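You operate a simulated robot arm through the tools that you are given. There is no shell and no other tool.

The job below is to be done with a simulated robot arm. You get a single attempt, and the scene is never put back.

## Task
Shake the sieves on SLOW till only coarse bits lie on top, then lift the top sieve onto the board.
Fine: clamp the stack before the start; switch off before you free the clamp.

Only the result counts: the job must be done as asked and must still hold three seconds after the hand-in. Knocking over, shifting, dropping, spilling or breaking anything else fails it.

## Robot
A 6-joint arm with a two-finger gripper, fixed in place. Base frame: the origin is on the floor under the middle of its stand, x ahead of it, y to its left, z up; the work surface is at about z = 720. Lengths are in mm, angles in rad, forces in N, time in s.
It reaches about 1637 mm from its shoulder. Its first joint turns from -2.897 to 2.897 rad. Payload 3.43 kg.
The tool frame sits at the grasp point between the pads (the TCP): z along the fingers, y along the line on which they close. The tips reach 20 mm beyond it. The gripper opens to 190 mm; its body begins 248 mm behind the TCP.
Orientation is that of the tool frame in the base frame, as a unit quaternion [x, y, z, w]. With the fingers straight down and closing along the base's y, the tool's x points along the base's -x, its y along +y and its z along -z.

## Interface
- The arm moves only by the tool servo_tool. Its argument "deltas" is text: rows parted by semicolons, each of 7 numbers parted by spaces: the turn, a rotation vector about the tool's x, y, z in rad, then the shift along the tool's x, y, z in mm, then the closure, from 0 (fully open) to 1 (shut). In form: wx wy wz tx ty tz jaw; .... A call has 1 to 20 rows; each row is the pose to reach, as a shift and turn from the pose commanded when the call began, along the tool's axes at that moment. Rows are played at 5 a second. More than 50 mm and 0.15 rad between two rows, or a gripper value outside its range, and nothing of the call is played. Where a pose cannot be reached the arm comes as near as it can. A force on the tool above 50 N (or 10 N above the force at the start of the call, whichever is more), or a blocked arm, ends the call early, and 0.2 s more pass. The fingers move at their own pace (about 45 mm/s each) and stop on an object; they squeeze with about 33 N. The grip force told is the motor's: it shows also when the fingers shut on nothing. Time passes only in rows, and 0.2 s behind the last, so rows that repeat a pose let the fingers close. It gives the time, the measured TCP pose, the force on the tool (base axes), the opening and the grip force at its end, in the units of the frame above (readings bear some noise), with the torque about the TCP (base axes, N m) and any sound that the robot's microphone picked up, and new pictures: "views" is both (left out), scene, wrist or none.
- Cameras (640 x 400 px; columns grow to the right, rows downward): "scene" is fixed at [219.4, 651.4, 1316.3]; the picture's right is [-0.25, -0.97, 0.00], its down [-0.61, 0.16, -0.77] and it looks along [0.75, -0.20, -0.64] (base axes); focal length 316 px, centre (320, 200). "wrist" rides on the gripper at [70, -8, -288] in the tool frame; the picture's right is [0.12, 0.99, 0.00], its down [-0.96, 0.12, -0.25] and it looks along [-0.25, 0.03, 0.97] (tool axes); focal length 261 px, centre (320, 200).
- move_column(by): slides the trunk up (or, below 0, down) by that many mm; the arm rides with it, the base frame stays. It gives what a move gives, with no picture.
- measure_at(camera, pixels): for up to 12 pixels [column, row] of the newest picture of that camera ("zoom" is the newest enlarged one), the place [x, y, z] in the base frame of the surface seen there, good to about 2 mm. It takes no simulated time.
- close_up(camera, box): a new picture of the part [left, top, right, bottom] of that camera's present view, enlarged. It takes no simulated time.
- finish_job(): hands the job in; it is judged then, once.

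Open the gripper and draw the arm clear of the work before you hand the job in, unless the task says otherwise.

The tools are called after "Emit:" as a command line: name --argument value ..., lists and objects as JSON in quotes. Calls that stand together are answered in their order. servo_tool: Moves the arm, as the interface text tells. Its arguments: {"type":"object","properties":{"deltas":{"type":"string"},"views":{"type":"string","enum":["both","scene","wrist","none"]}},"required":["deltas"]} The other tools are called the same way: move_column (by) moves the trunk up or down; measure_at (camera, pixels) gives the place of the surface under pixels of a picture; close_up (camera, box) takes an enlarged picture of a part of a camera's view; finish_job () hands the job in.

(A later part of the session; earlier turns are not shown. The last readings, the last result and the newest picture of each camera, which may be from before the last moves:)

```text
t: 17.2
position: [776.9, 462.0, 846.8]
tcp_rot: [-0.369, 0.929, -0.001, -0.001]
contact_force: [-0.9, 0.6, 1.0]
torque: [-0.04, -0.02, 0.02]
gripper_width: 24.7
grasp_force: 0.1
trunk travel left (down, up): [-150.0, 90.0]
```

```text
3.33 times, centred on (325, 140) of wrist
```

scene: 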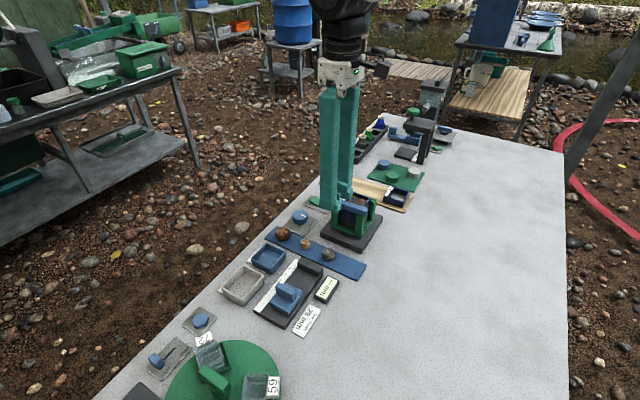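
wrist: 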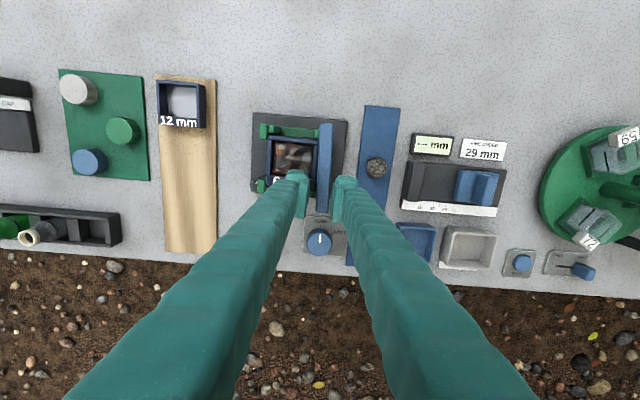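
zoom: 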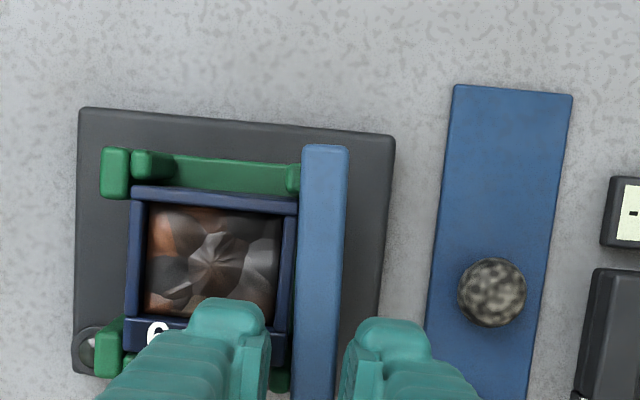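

The lever is now along the sieve's edge and still free. I continue in smaller amounts over the sieve, watching for a stop.

Emit:
servo_tool --deltas "0 0 0.1 0.1 -6.81 0 0.87; 0 0 0.2 0.88 -13.58 0 0.87; 0 0 0.3 2.33 -20.23 0 0.87; 0 0 0.4 4.45 -26.71 0 0.87" --views "both"

Emit:
close_up --camera "scene" --box '[310, 160, 420, 260]'

Emit:
close_up --camera "wrist" --box '[250, 80, 380, 210]'

```text
t: 18.2
position: [792.9, 439.7, 847.9]
tcp_rot: [-0.177, 0.984, 0.0, 0.0]
contact_force: [0.8, 0.2, 0.4]
torque: [0.01, -0.01, -0.04]
gripper_width: 24.8
grasp_force: 0.0
trunk travel left (down, up): [-150.0, 90.0]
```

scene: 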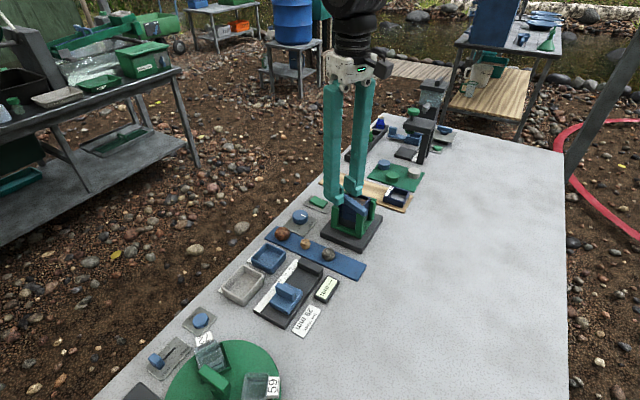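
wrist: 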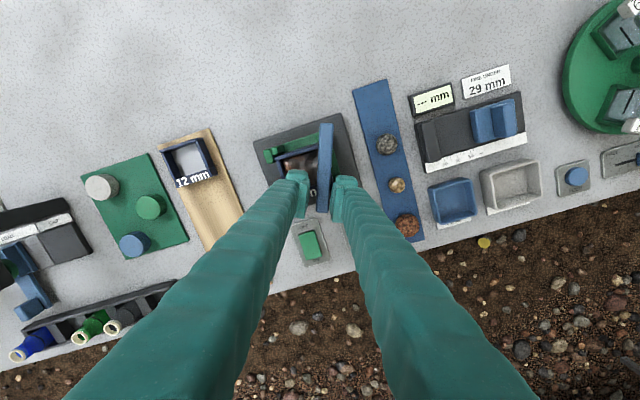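

```text
4.00 times, centred on (365, 210) of scene
```

zoom: 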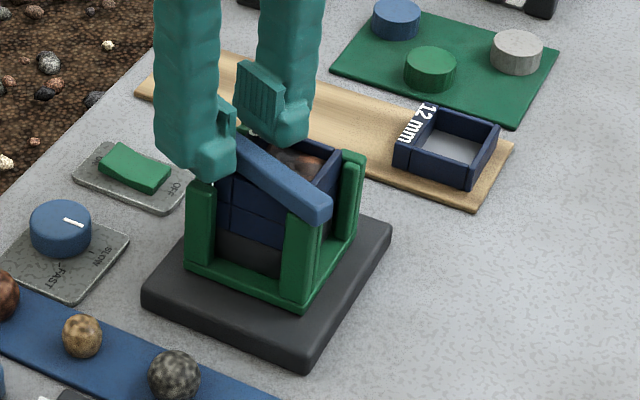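

```text
3.08 times, centred on (315, 145) of wrist
```

zoom: 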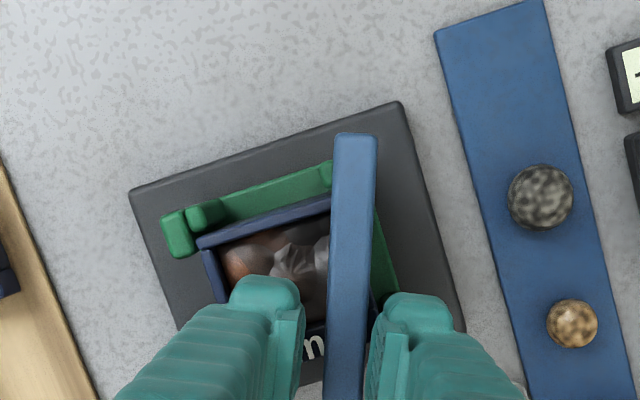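

Still free at about 22° base. I continue by 0.4 rad to bring the bar across the diagonal.

Emit:
servo_tool --deltas "0 0 0.1 0.1 -6.89 0 0.87; 0 0 0.2 0.9 -13.75 0 0.87; 0 0 0.3 2.4 -20.5 0 0.87; 0 0 0.4 4.5 -27.05 0 0.87" --views "both"

Emit:
close_up --camera "scene" --box '[310, 160, 420, 260]'

Emit:
close_up --camera "wrist" --box '[250, 80, 380, 210]'

```text
t: 19.2
position: [798.1, 412.5, 846.0]
tcp_rot: [0.021, 1.0, -0.001, 0.0]
contact_force: [0.2, 0.5, 0.0]
torque: [-0.06, 0.02, 0.01]
gripper_width: 24.7
grasp_force: 0.1
trunk travel left (down, up): [-150.0, 90.0]
```

scene: 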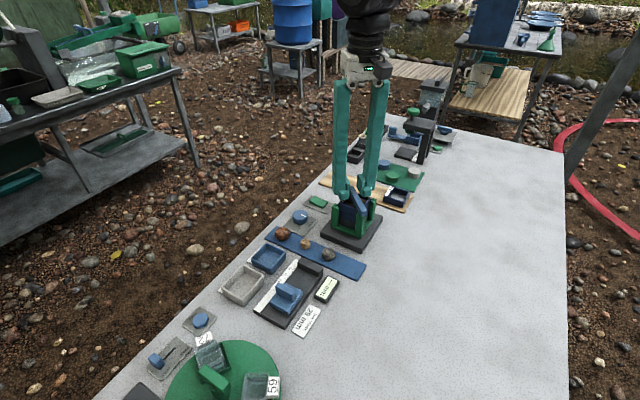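
wrist: 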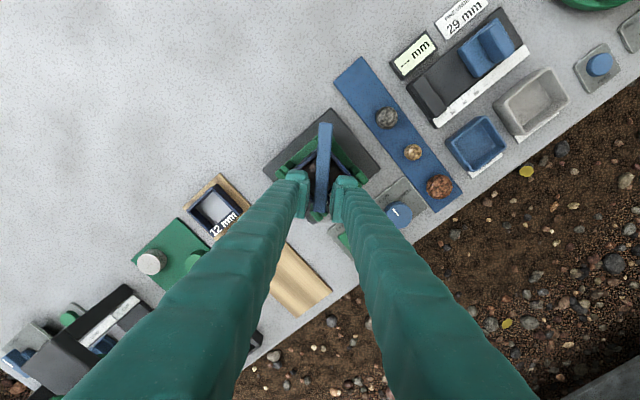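

```text
4.00 times, centred on (365, 210) of scene
```

zoom: 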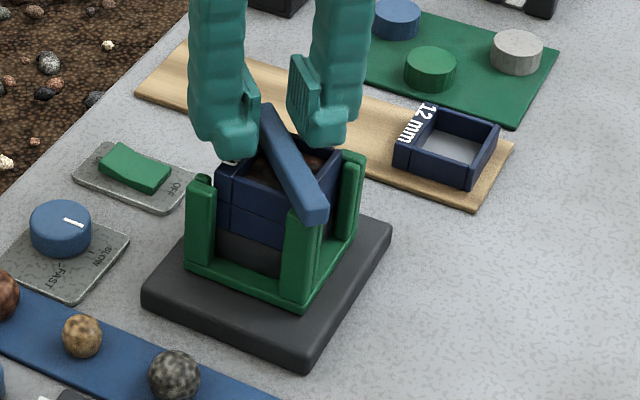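

```text
3.08 times, centred on (315, 145) of wrist
```

zoom: 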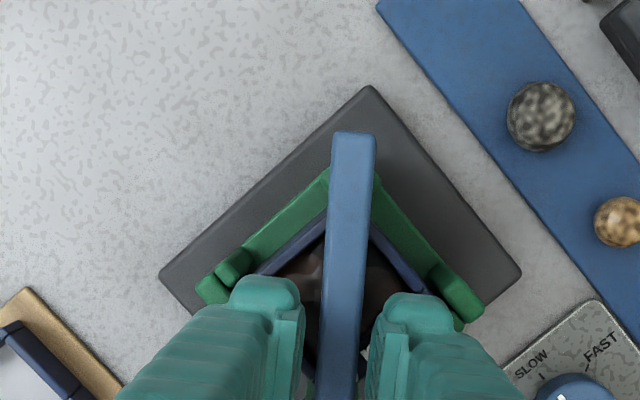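

The bar now spans the diagonal with no resistance yet. I nudge on in small steps to find the closing stop, watching the force.

Emit:
servo_tool --deltas "0 0 0.05 0 -3.45 0 0.87; 0 0 0.1 0.16 -6.9 0 0.87; 0 0 0.15 0.5 -10.35 0 0.87" --views "wrist"

Emit:
close_up --camera "wrist" --box '[250, 80, 380, 210]'

Emit:
close_up --camera "scene" --box '[330, 170, 400, 240]'

```text
t: 20.0
position: [797.7, 404.5, 846.9]
tcp_rot: [0.097, 0.995, -0.001, 0.001]
contact_force: [0.6, 13.7, 4.7]
torque: [0.17, -0.14, 0.2]
gripper_width: 32.4
grasp_force: 6.9
trunk travel left (down, up): [-150.0, 90.0]
```

wrist: 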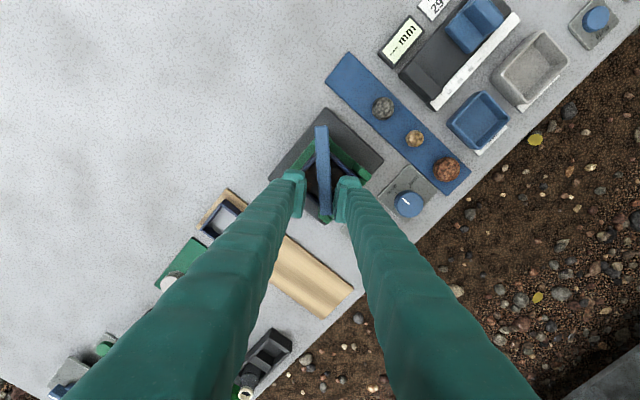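

```text
3.08 times, centred on (315, 145) of wrist
```

zoom: 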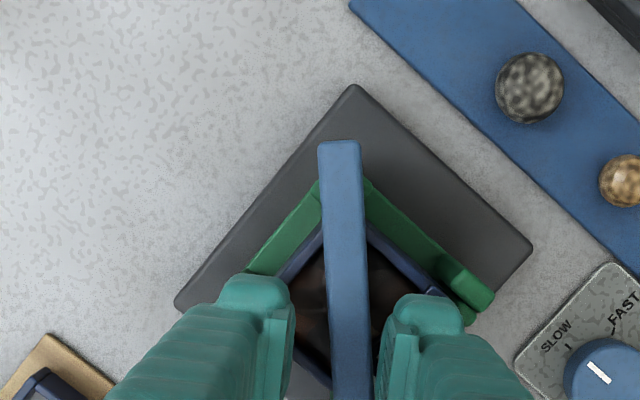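

```text
5.71 times, centred on (365, 205) of scene
```

zoom: 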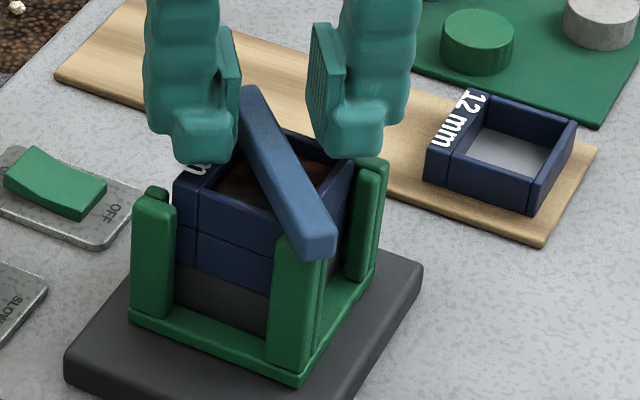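

The force rose to 14 N and the jaw was pushed to 32 mm: the bar has reached its stop on the diagonal. I measure the bar's line.

Emit:
measure_at --camera "zoom" --pixels '[[315, 235], [290, 190], [250, 105], [270, 150], [330, 240], [300, 240], [190, 180], [220, 140]]'

Emit:
measure_at --camera "wrist" --pixels '[[321, 130], [323, 170], [325, 200], [324, 185]]'

```text
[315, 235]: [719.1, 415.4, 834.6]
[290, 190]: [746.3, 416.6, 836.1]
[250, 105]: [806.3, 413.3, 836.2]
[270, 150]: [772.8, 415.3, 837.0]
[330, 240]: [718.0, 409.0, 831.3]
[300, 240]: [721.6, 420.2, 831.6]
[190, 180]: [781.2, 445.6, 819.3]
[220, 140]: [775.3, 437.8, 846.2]
```

```text
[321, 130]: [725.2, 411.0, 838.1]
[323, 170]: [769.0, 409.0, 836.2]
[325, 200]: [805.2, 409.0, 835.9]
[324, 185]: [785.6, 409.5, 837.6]
```

The bar lies at y≈411–415 from x≈717 to 815, square across the diagonal and against its stop. I open slightly, back off and lift straight up.

Emit:
servo_tool --deltas "0 0 0 0 5 0 0.82; 0 0 0 0 7 0 0.78; 0 0 0 0 7 0 0.78; 0 0 0 0 7 -20 0.78; 0 0 0 0 7 -60 0.78; 0 0 0 0 7 -90 0.78" --views "both"

Emit:
close_up --camera "wrist" --box '[260, 100, 420, 260]'

Emit:
close_up --camera "scene" --box '[295, 170, 405, 250]'

```text
t: 21.4
position: [801.7, 407.5, 935.8]
tcp_rot: [0.097, 0.995, 0.0, 0.0]
contact_force: [0.4, -0.1, 0.4]
torque: [0.0, 0.05, 0.03]
gripper_width: 41.8
grasp_force: 0.0
trunk travel left (down, up): [-150.0, 90.0]
```

scene: 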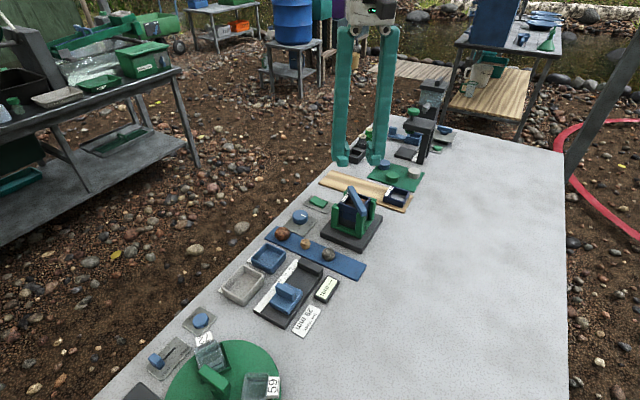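
wrist: 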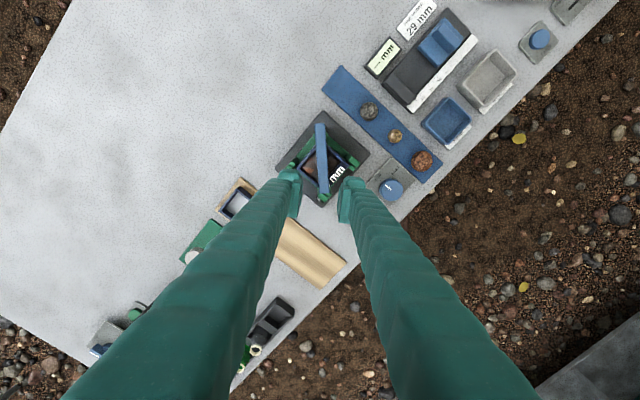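

```text
2.50 times, centred on (340, 180) of wrist
```

zoom: 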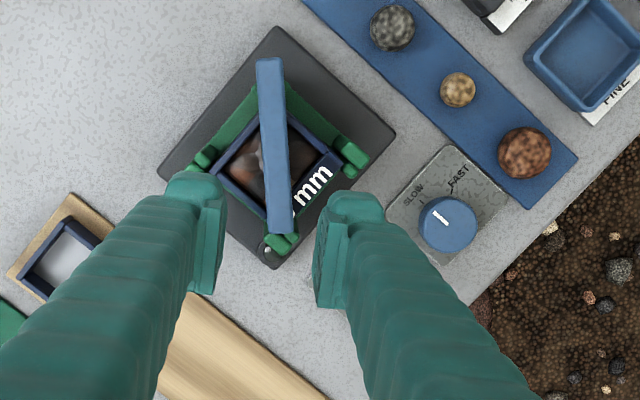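

```text
5.00 times, centred on (350, 210) of scene
```

zoom: 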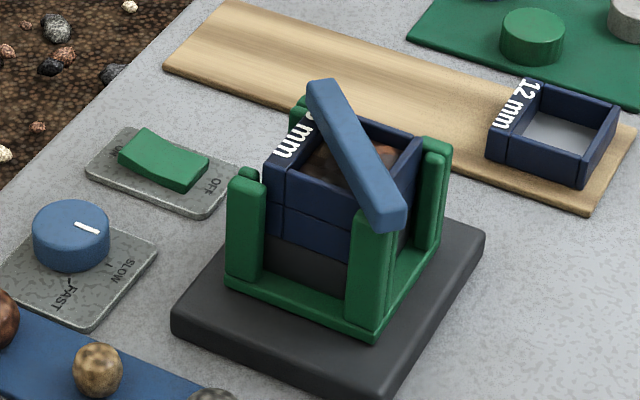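

The bar stays across the diagonal and the knob mark stays at SLOW. Now I measure the rocker and the stack's base edges for the press.

Emit:
close_up --camera "scene" --box '[305, 190, 335, 212]'

```text
16.00 times, centred on (320, 201) of scene
```

zoom: 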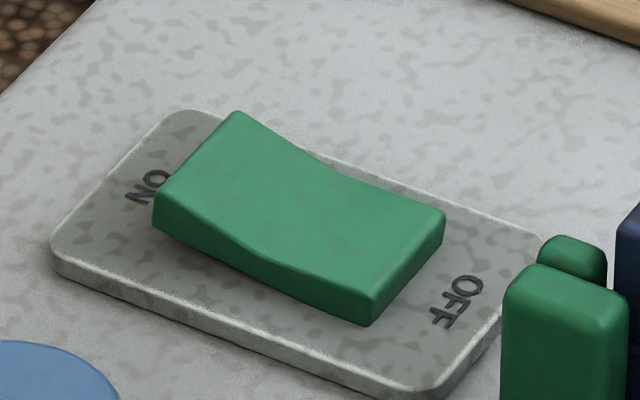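

I measure the rocker's corners and centre in this 16x zoom.

Emit:
measure_at --camera "zoom" --pixels '[[237, 116], [160, 192], [200, 155], [440, 212], [372, 293], [405, 250], [270, 255], [330, 172], [300, 212], [155, 225], [370, 322], [60, 250]]'

Emit:
measure_at --camera "zoom" --pixels '[[190, 115], [430, 390], [545, 240], [150, 190], [455, 300], [250, 30], [100, 60], [60, 20]]'

Emit:
measure_at --camera "wrist" --pixels '[[324, 110], [371, 160], [323, 206], [277, 170], [320, 198], [330, 196], [365, 272], [355, 310]]'

```text
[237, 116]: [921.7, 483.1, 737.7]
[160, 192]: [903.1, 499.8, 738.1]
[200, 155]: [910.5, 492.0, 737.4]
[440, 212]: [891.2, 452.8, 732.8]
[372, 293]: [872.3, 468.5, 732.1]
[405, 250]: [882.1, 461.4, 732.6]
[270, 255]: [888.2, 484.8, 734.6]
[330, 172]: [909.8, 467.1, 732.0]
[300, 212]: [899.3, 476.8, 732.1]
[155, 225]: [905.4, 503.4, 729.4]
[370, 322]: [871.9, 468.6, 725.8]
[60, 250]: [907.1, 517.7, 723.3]
```

```text
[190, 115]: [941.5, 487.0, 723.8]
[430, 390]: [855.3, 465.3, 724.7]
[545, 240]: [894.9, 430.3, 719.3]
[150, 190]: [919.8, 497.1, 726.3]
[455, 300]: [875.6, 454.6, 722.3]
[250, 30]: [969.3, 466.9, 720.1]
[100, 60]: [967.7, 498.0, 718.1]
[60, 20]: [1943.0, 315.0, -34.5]
```

```text
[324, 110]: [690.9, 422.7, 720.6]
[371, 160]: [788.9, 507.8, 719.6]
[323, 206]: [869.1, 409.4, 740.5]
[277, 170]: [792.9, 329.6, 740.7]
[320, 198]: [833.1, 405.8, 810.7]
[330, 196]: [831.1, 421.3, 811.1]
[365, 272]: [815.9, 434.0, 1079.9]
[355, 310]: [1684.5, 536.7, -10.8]
```

The rocker is centred at (897,476) with its axis at 45°: the ON end (912,491) stands at z 738, the OFF end (882,461) at 732. I go above the ON side with closed fingers, TCP at about (919.6,498.7), z 800.

Emit:
servo_tool --deltas "0 0 0.12 -16.4 18.7 10 0.85; 0 0 0.24 -32.7 37.4 30 0.9; 0 0 0.36 -49 56.1 50 0.95; 0 0 0.48 -65.4 74.8 75 1; 0 0 0.592 -81.8 93.5 100 1; 0 0 0.592 -98.1 112.2 125 1; 0 0 0.592 -98.1 112.2 135 1; 0 0 0.592 -98.1 112.2 135 1" --views "both"

Emit:
close_up --camera "scene" --box '[270, 140, 390, 240]'

Emit:
close_up --camera "wrist" --box '[60, 80, 340, 255]'

```text
t: 23.2
position: [918.0, 500.6, 800.8]
tcp_rot: [0.383, 0.924, 0.0, 0.0]
contact_force: [0.7, 0.8, 0.5]
torque: [0.03, 0.03, -0.02]
gripper_width: 0.0
grasp_force: 33.4
trunk travel left (down, up): [-150.0, 90.0]
```

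scene: 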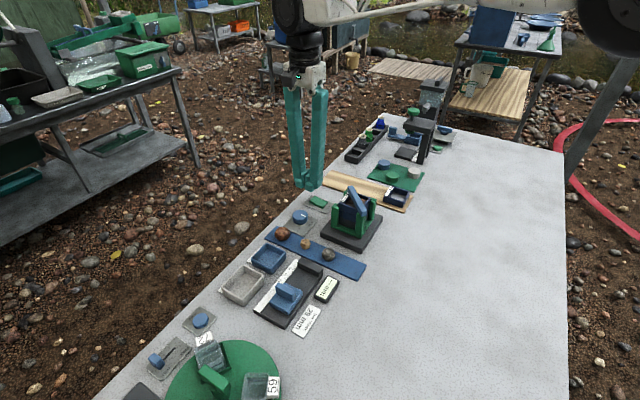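
wrist: 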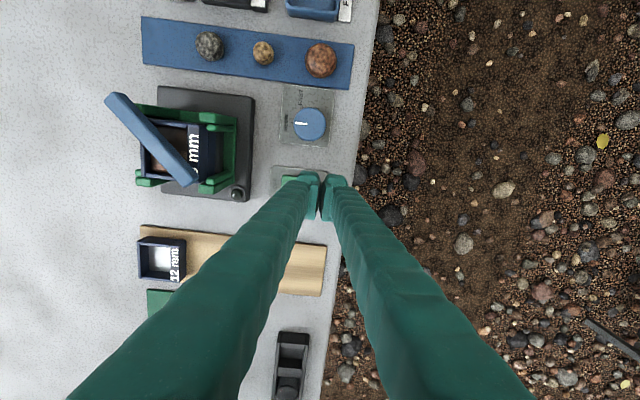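

```text
4.00 times, centred on (330, 190) of scene
```

zoom: 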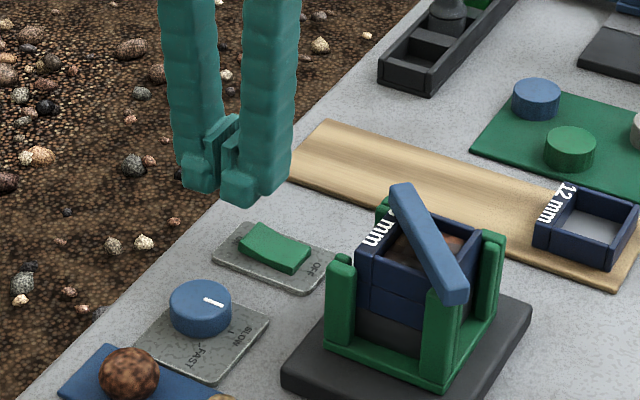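

```text
2.29 times, centred on (200, 168) of wrist
```

zoom: 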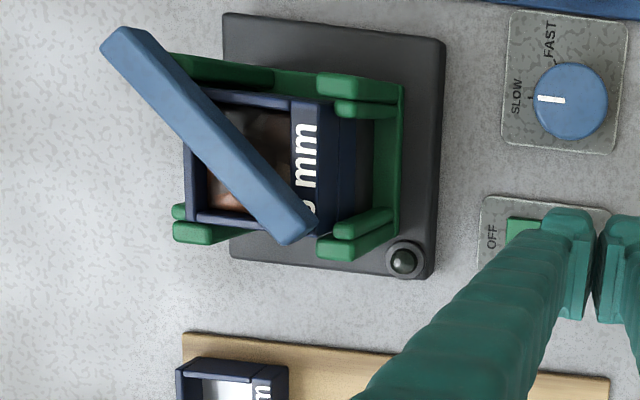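

The closed tips hang over the ON half of the rocker. I check where the near finger's tip is relative to the rocker.

Emit:
close_up --camera "scene" --box '[290, 165, 340, 215]'

Emit:
measure_at --camera "scene" --pixels '[[310, 190], [305, 188], [314, 186], [310, 186], [304, 183], [315, 189], [300, 186], [296, 185]]'

```text
8.00 times, centred on (315, 190) of scene
```

zoom: 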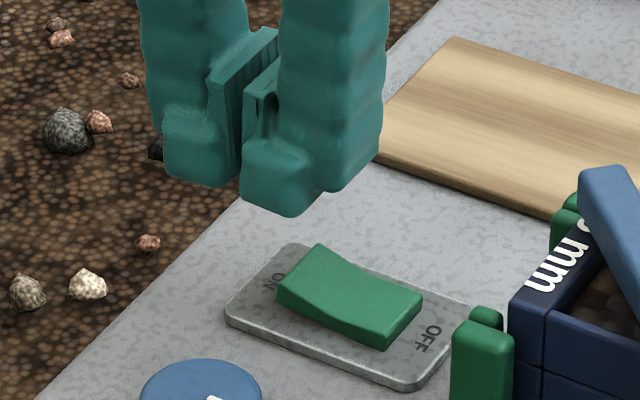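

```text
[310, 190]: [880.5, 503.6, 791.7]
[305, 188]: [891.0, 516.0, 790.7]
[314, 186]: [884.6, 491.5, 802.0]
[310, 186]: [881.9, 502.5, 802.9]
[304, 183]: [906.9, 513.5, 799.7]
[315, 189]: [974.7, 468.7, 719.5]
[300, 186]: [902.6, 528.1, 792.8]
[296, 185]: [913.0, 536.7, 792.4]
```

The near cap covers u≈973–995, i.e. just the ON half (971–993). I press down in small steps to about TCP z 751, watching the force and sound.

Emit:
servo_tool --deltas "0 0 0 0 2 20 1; 0 0 0 0 2 32 1; 0 0 0 0 2 38 1; 0 0 0 0 2 41 1; 0 0 0 0 2 44 1; 0 0 0 0 2 47 1; 0 0 0 0 2 49 1" --views "both"

Emit:
close_up --camera "scene" --box '[290, 165, 340, 215]'

Emit:
close_up --camera "wrist" --box '[60, 80, 340, 255]'

```text
t: 24.8
position: [918.4, 502.5, 752.8]
tcp_rot: [0.383, 0.924, 0.0, 0.0]
contact_force: [0.1, 0.3, 1.9]
torque: [-0.03, 0.01, 0.0]
gripper_width: 0.0
grasp_force: 33.3
trunk travel left (down, up): [-150.0, 90.0]
```

scene: 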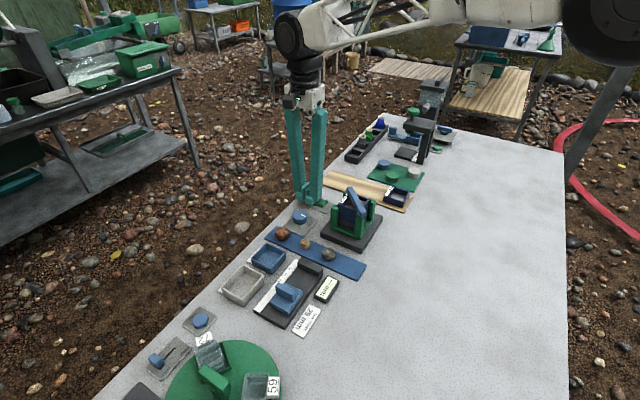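
wrist: 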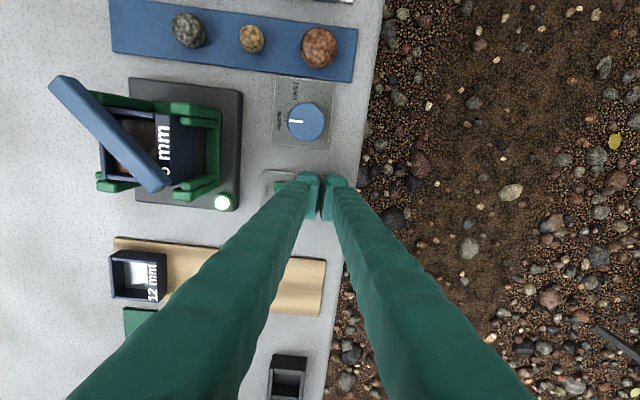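

```text
8.00 times, centred on (315, 190) of scene
```

zoom: 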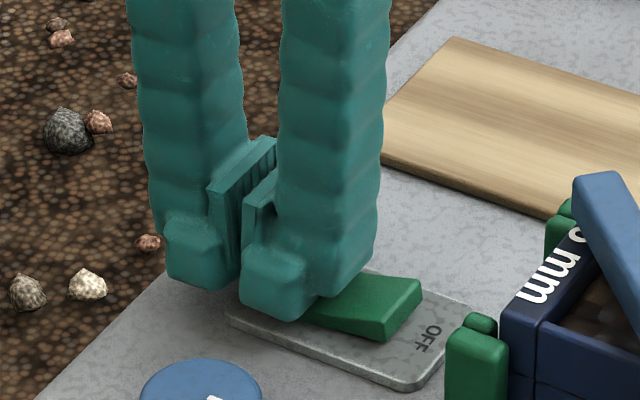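

```text
2.29 times, centred on (200, 168) of wrist
```

zoom: 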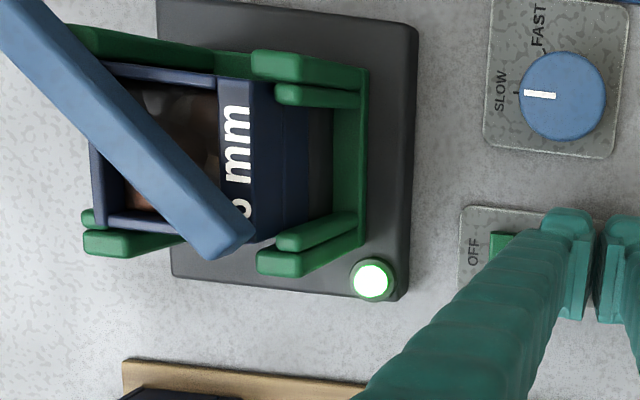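

The lamp at wrist (222,202) is lit, so the shaker is running with the clamp shut. I lift 30 mm and look at the sieve's content.

Emit:
servo_tool --deltas "0 0 0 0 0 -20 1; 0 0 0 0 0 -40 0.9; 0 0 0 0 0 -40 0.8" --views "both"

Emit:
close_up --camera "scene" --box '[330, 175, 380, 215]'

Emit:
close_up --camera "wrist" --box '[90, 70, 260, 220]'

```text
t: 25.6
position: [917.9, 502.4, 792.2]
tcp_rot: [0.382, 0.924, 0.0, 0.0]
contact_force: [0.0, 0.2, -0.4]
torque: [-0.01, -0.02, 0.02]
gripper_width: 38.0
grasp_force: 0.0
trunk travel left (down, up): [-150.0, 90.0]
```

scene: 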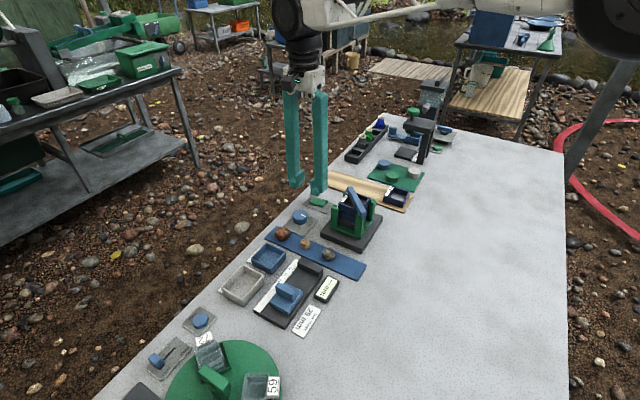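
wrist: 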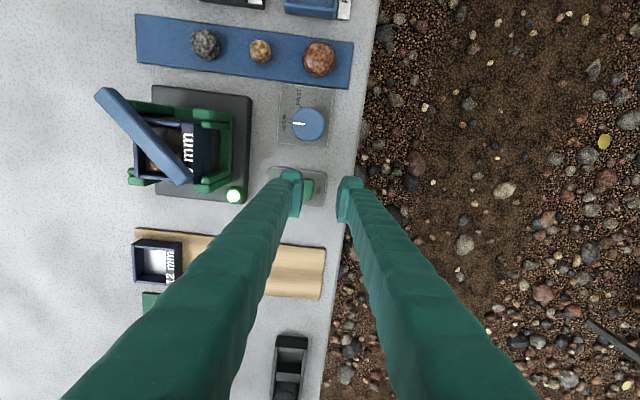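

```text
10.00 times, centred on (355, 195) of scene
```

zoom: 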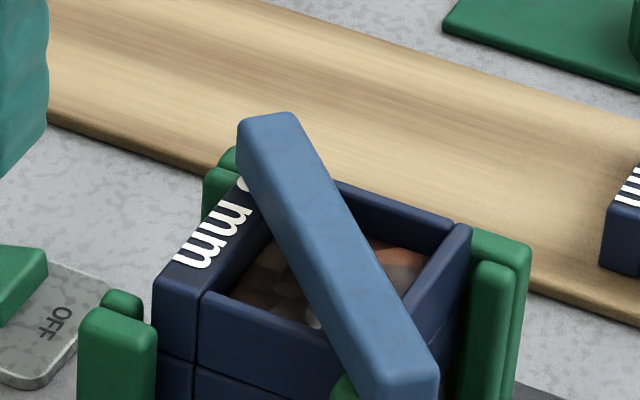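

```text
2.67 times, centred on (175, 145) of wrist
```

zoom: 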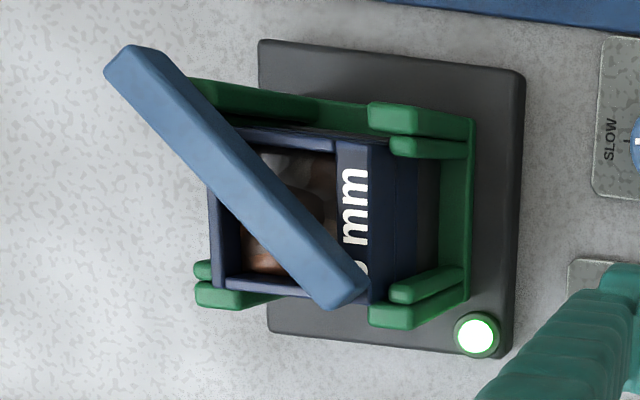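

The shaker runs with the lamp lit; bits are still in the sieve. I move into position for the OFF press (near finger over the OFF half, jaw ~47 mm) and let it shake, then check.

Emit:
servo_tool --deltas "0 0 0 -3 -4 0 0.75; 0 0 0 -3 -4 0 0.75; 0 0 0 -3 -4 0 0.75; 0 0 0 -3 -4 0 0.75; 0 0 0 -3 -4 0 0.75; 0 0 0 -3 -4 0 0.75; 0 0 0 -3 -4 0 0.75; 0 0 0 -3 -4 0 0.75" --views "both"

Emit:
close_up --camera "scene" --box '[330, 175, 380, 215]'

Emit:
close_up --camera "wrist" --box '[120, 90, 220, 200]'

```text
t: 27.4
position: [916.9, 498.0, 791.5]
tcp_rot: [0.383, 0.924, 0.0, -0.001]
contact_force: [0.3, 1.4, -0.6]
torque: [0.0, 0.02, 0.02]
gripper_width: 47.3
grasp_force: 0.0
trunk travel left (down, up): [-150.0, 90.0]
```

scene: 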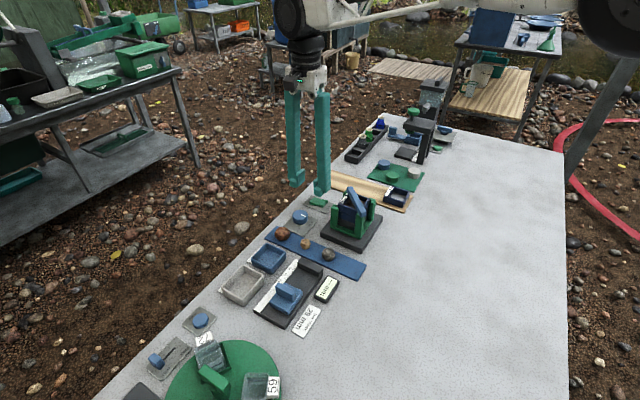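
wrist: 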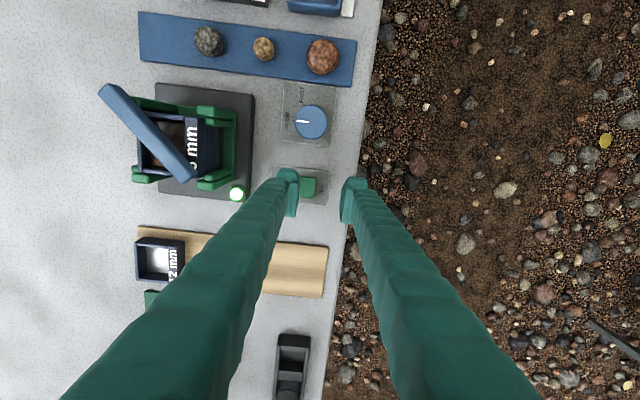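

```text
10.00 times, centred on (355, 195) of scene
```

zoom: 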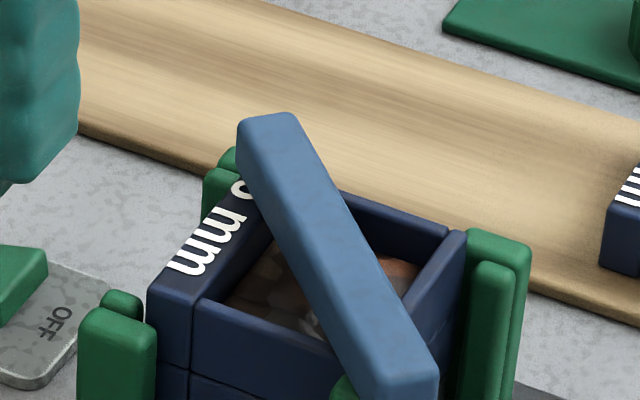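

```text
3.64 times, centred on (170, 145) of wrist
```

zoom: 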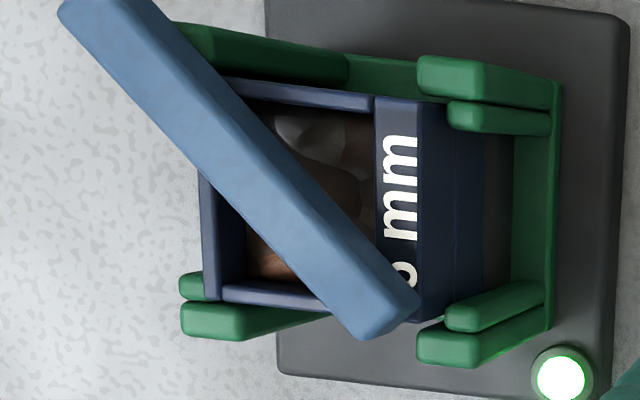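

The content level is dropping slowly. I measure its height and let it shake further.

Emit:
measure_at --camera "wrist" --pixels '[[163, 124], [168, 130], [178, 140], [160, 160], [164, 165], [172, 125]]'

Emit:
servo_tool --deltas "0 0 0 0 0 0 0.75; 0 0 0 0 0 0 0.75; 0 0 0 0 0 0 0.75; 0 0 0 0 0 0 0.75; 0 0 0 0 0 0 0.75; 0 0 0 0 0 0 0.75; 0 0 0 0 0 0 0.75; 0 0 0 0 0 0 0.75; 0 0 0 0 0 0 0.75; 0 0 0 0 0 0 0.75" --views "both"

Emit:
close_up --camera "scene" --box '[330, 175, 380, 215]'

Emit:
close_up --camera "wrist" --box '[120, 90, 220, 200]'

```text
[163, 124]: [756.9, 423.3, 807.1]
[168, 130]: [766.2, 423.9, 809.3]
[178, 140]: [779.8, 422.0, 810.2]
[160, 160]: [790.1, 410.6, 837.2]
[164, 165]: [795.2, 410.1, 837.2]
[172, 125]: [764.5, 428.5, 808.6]
```

```text
t: 29.6
position: [917.0, 496.9, 792.2]
tcp_rot: [0.383, 0.924, 0.0, 0.001]
contact_force: [0.0, -0.4, 1.0]
torque: [0.01, 0.03, 0.01]
gripper_width: 47.6
grasp_force: 0.0
trunk travel left (down, up): [-150.0, 90.0]
```

scene: 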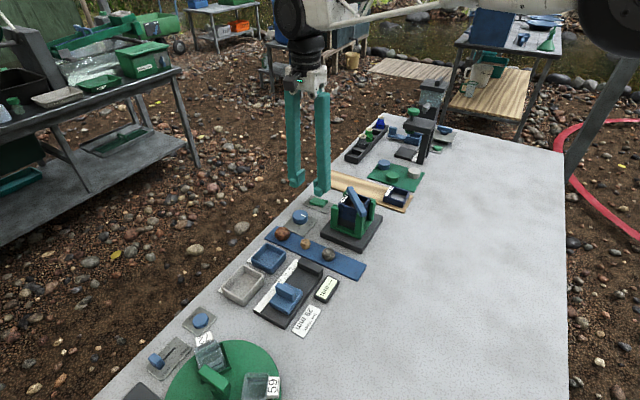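
wrist: 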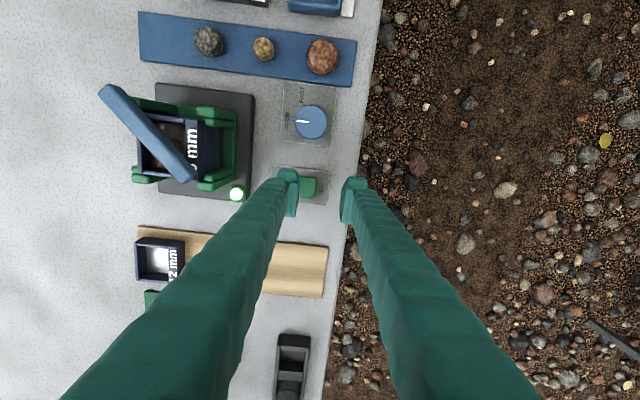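

```text
10.00 times, centred on (355, 195) of scene
```

zoom: 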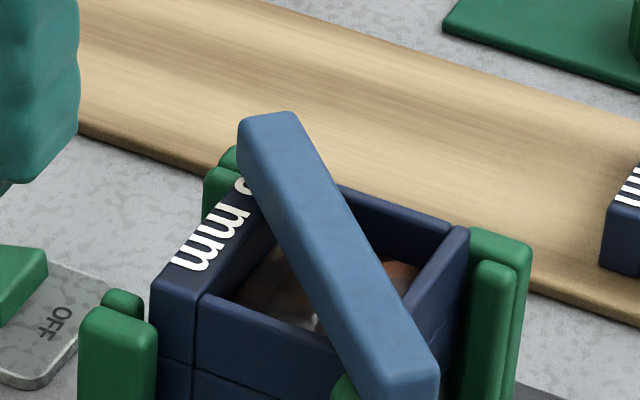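

```text
3.64 times, centred on (170, 145) of wrist
```

zoom: 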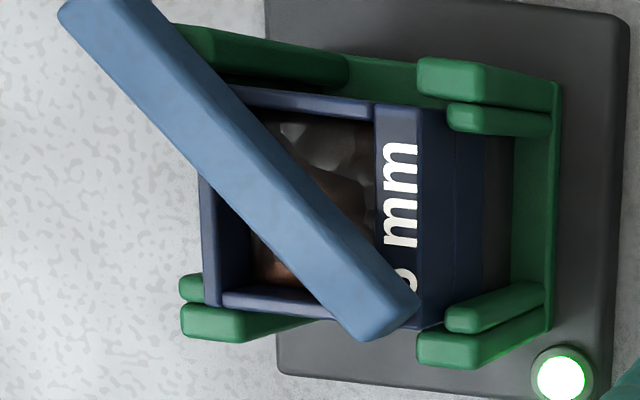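

The pile keeps sinking (more of the inner walls are visible). I shake another 4 s and re-check.

Emit:
measure_at --camera "wrist" --pixels '[[163, 125], [168, 131], [174, 140], [158, 158], [162, 165], [172, 126]]'

Emit:
servo_tool --deltas "0 0 0 0 0 0 0.75; 0 0 0 0 0 0 0.75; 0 0 0 0 0 0 0.75; 0 0 0 0 0 0 0.75; 0 0 0 0 0 0 0.75; 0 0 0 0 0 0 0.75; 0 0 0 0 0 0 0.75; 0 0 0 0 0 0 0.75; 0 0 0 0 0 0 0.75; 0 0 0 0 0 0 0.75; 0 0 0 0 0 0 0.75; 0 0 0 0 0 0 0.75; 0 0 0 0 0 0 0.75; 0 0 0 0 0 0 0.75; 0 0 0 0 0 0 0.75" --views "both"

Emit:
close_up --camera "scene" --box '[335, 180, 375, 212]'

Emit:
close_up --camera "wrist" --box '[140, 100, 210, 180]'

```text
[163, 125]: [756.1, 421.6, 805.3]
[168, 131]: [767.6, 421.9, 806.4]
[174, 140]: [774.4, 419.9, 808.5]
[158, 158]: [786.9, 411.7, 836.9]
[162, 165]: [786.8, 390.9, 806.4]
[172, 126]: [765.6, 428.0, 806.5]
```

```text
t: 32.8
position: [917.3, 496.2, 791.9]
tcp_rot: [0.383, 0.924, 0.0, 0.0]
contact_force: [-0.4, 0.1, 0.8]
torque: [0.0, 0.01, -0.01]
gripper_width: 47.3
grasp_force: 0.1
trunk travel left (down, up): [-150.0, 90.0]
```

scene: 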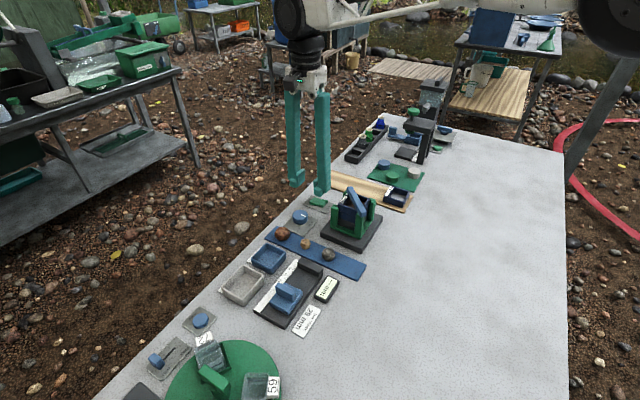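
wrist: 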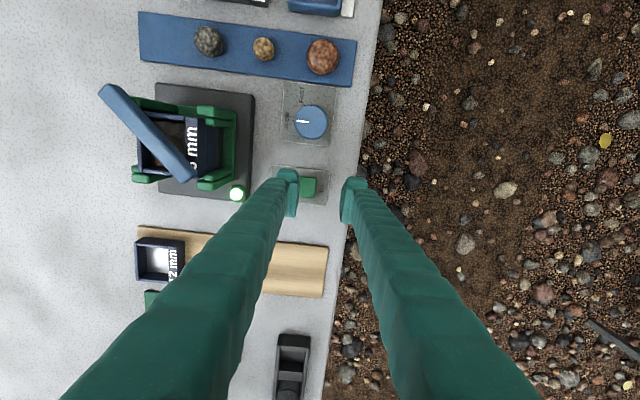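

```text
12.50 times, centred on (355, 196) of scene
```

zoom: 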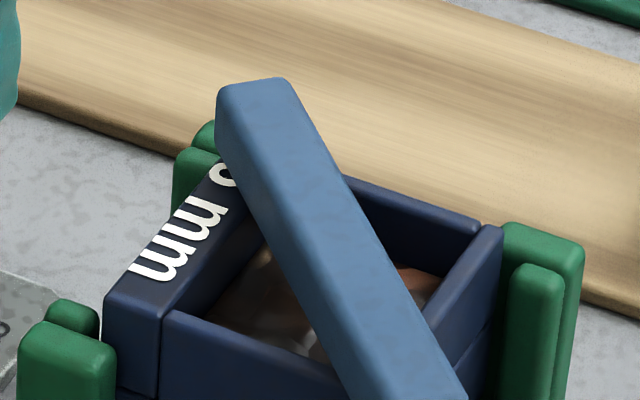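

```text
5.00 times, centred on (175, 140) of wrist
```

zoom: 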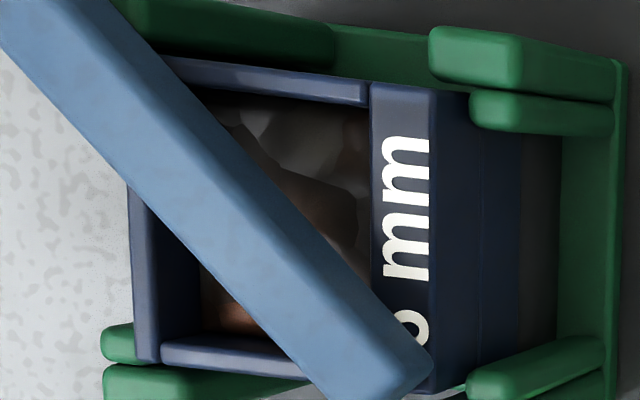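

The level is still falling. I measure and keep shaking another 4 s.

Emit:
measure_at --camera "wrist" --pixels '[[163, 127], [168, 131], [174, 140], [178, 148], [162, 165], [172, 126]]'

Emit:
servo_tool --deltas "0 0 0 0 0 0 0.75; 0 0 0 0 0 0 0.75; 0 0 0 0 0 0 0.75; 0 0 0 0 0 0 0.75; 0 0 0 0 0 0 0.75; 0 0 0 0 0 0 0.75; 0 0 0 0 0 0 0.75; 0 0 0 0 0 0 0.75; 0 0 0 0 0 0 0.75; 0 0 0 0 0 0 0.75; 0 0 0 0 0 0 0.75; 0 0 0 0 0 0 0.75; 0 0 0 0 0 0 0.75; 0 0 0 0 0 0 0.75; 0 0 0 0 0 0 0.75; 0 0 0 0 0 0 0.75; 0 0 0 0 0 0 0.75; 0 0 0 0 0 0 0.75; 0 0 0 0 0 0 0.75; 0 0 0 0 0 0 0.75" --views "both"

Emit:
close_up --camera "scene" --box '[335, 180, 375, 212]'

Emit:
close_up --camera "wrist" --box '[140, 100, 210, 180]'

Emit:
measure_at --camera "wrist" --pixels '[[163, 127], [168, 131], [174, 140], [178, 148], [162, 165], [172, 126]]'

```text
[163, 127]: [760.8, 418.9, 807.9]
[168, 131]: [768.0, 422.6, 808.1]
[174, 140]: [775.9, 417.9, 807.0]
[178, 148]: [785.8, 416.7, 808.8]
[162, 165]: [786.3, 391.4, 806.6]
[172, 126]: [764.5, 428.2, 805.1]
```

```text
t: 37.0
position: [918.9, 496.1, 792.6]
tcp_rot: [0.383, 0.924, 0.0, -0.001]
contact_force: [-0.1, -0.3, 0.3]
torque: [-0.02, -0.01, 0.04]
gripper_width: 47.4
grasp_force: 0.2
trunk travel left (down, up): [-150.0, 90.0]
```

scene: 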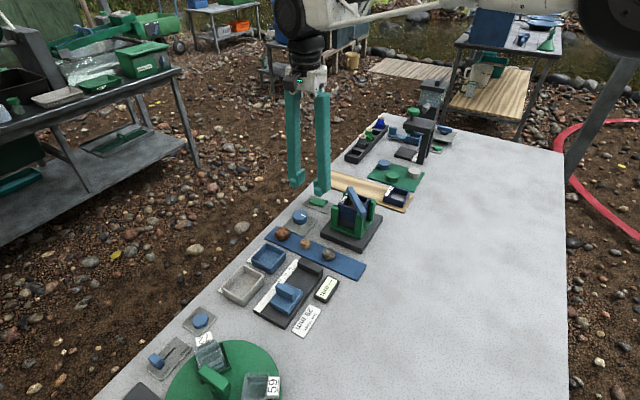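
wrist: 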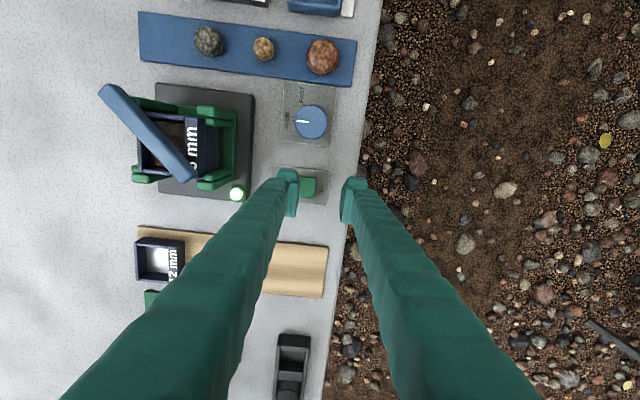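

```text
12.50 times, centred on (355, 196) of scene
```

zoom: 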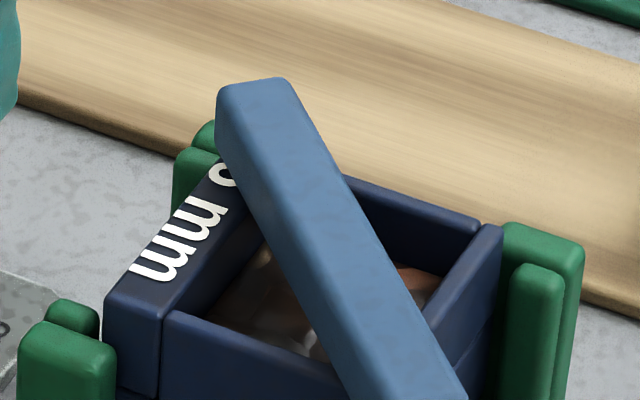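

```text
5.00 times, centred on (175, 140) of wrist
```

zoom: 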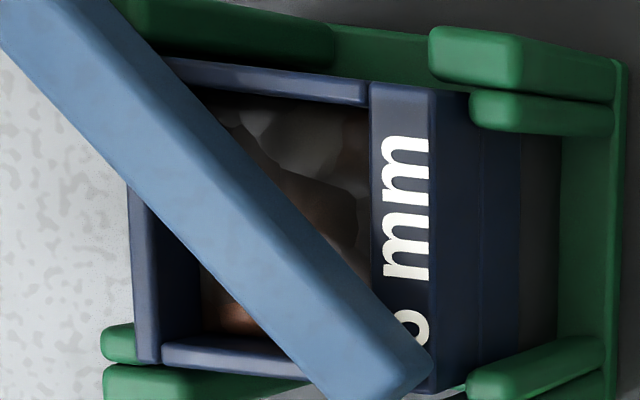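

```text
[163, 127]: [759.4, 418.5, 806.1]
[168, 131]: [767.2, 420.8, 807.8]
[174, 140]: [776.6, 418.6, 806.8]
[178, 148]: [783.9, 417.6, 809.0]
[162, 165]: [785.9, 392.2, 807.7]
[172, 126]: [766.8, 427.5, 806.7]
```

Pictures and levels at t=32.8 and t=37.0 are the same, so sieving seems to have ended. I zoom deep into the visible content to confirm that only coarse bits remain.

Emit:
close_up --camera "wrist" --box '[158, 115, 190, 160]'

Emit:
close_up --camera "scene" --box '[345, 195, 375, 210]'

```text
8.89 times, centred on (174, 138) of wrist
```

zoom: 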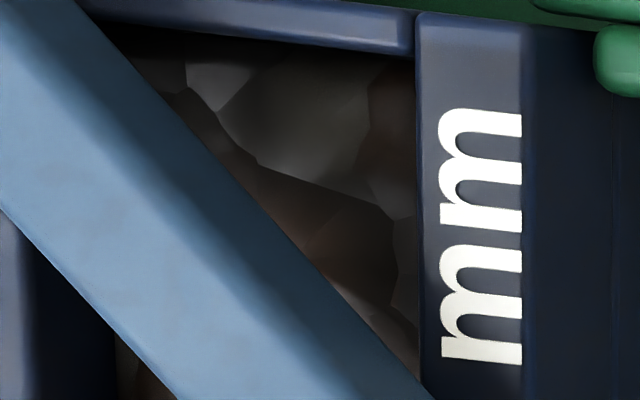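

```text
16.00 times, centred on (360, 202) of scene
```

zoom: 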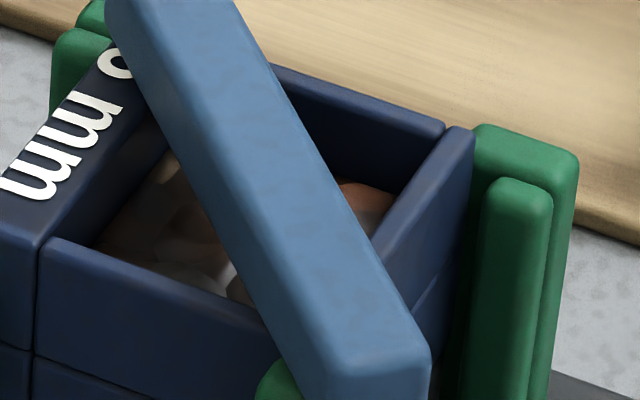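

The visible bits are large facets only. I take the same 3.64x close-up as at t=29.6 for a direct comparison.

Emit:
close_up --camera "wrist" --box '[120, 90, 220, 200]'

Emit:
close_up --camera "scene" --box '[330, 175, 380, 215]'

```text
3.64 times, centred on (170, 145) of wrist
```

zoom: 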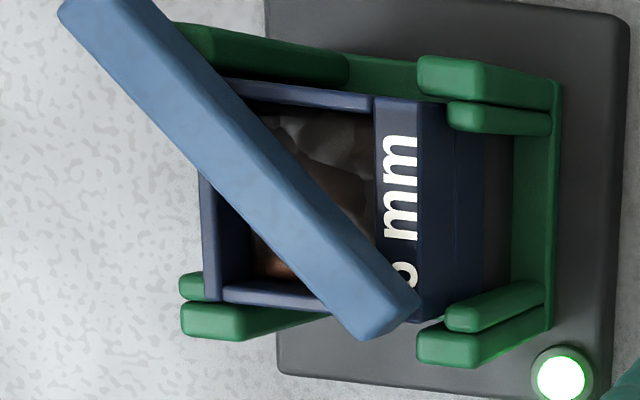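

```text
10.00 times, centred on (355, 195) of scene
```

zoom: 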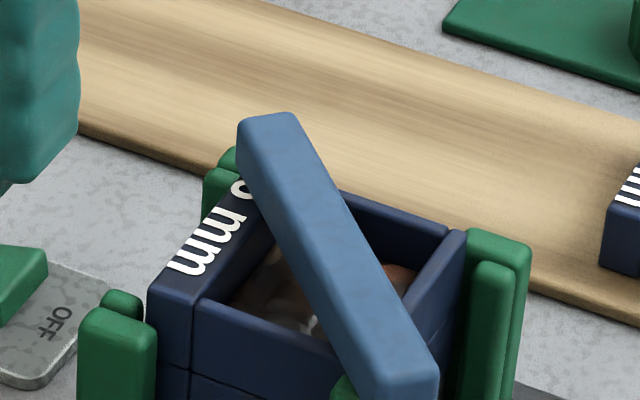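

The view is nearly the same as at t=29.6, so the end state seems reached; I give 3 more seconds to be safe and compare again.

Emit:
servo_tool --deltas "0 0 0 0 0 0 0.75; 0 0 0 0 0 0 0.75; 0 0 0 0 0 0 0.75; 0 0 0 0 0 0 0.75; 0 0 0 0 0 0 0.75; 0 0 0 0 0 0 0.75; 0 0 0 0 0 0 0.75; 0 0 0 0 0 0 0.75; 0 0 0 0 0 0 0.75; 0 0 0 0 0 0 0.75; 0 0 0 0 0 0 0.75; 0 0 0 0 0 0 0.75; 0 0 0 0 0 0 0.75; 0 0 0 0 0 0 0.75" --views "both"

Emit:
close_up --camera "scene" --box '[345, 195, 375, 210]'

Emit:
close_up --camera "wrist" --box '[158, 115, 190, 160]'

Emit:
close_up --camera "scene" --box '[290, 165, 340, 215]'

```text
t: 40.0
position: [917.9, 497.5, 793.0]
tcp_rot: [0.383, 0.924, 0.0, 0.0]
contact_force: [-0.2, 0.0, -0.8]
torque: [0.0, -0.02, -0.01]
gripper_width: 47.8
grasp_force: 0.0
trunk travel left (down, up): [-150.0, 90.0]
```

scene: 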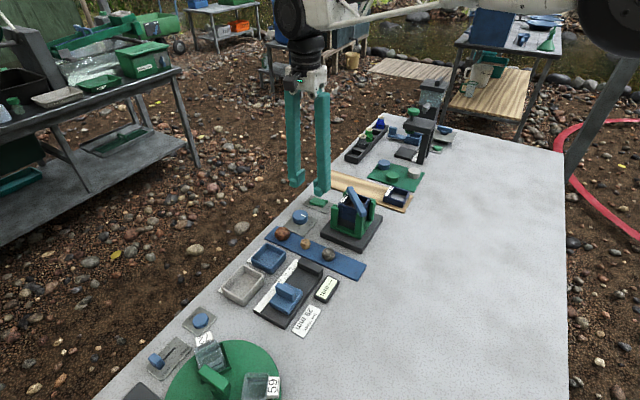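
wrist: 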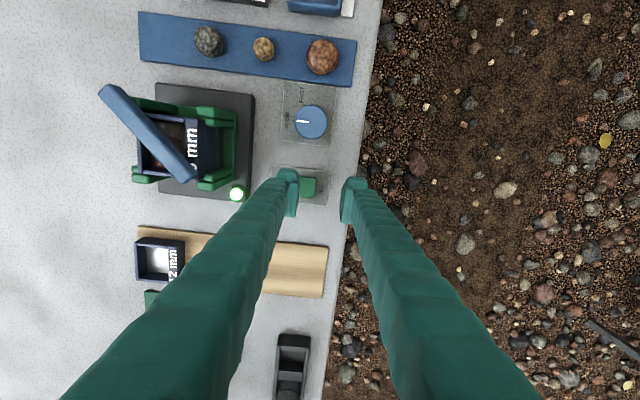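

```text
16.00 times, centred on (360, 202) of scene
```

zoom: 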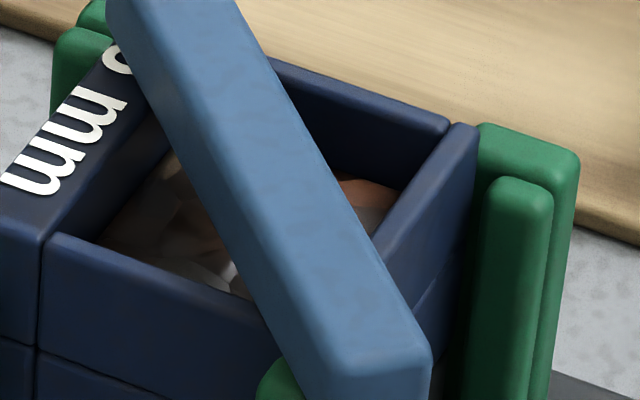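

```text
8.89 times, centred on (174, 138) of wrist
```

zoom: 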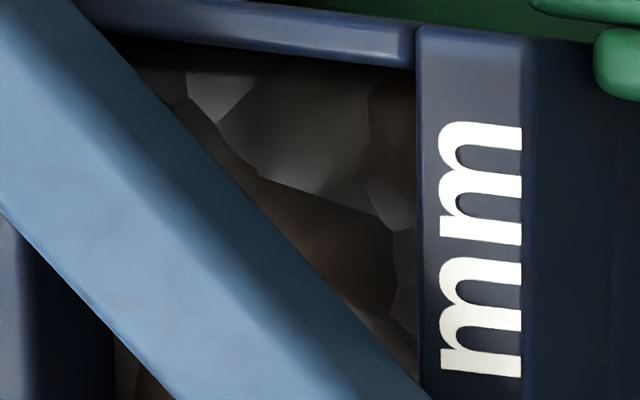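

```text
8.00 times, centred on (315, 190) of scene
```

zoom: 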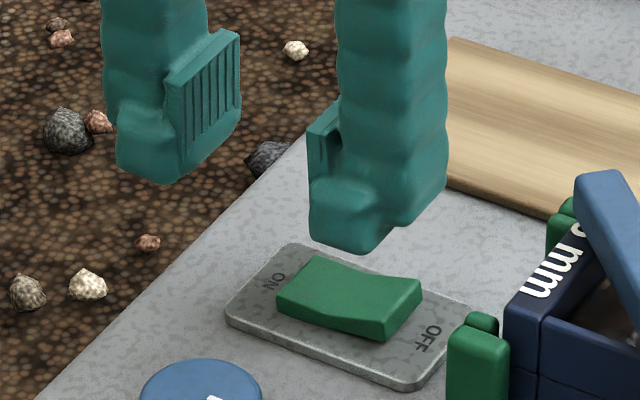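

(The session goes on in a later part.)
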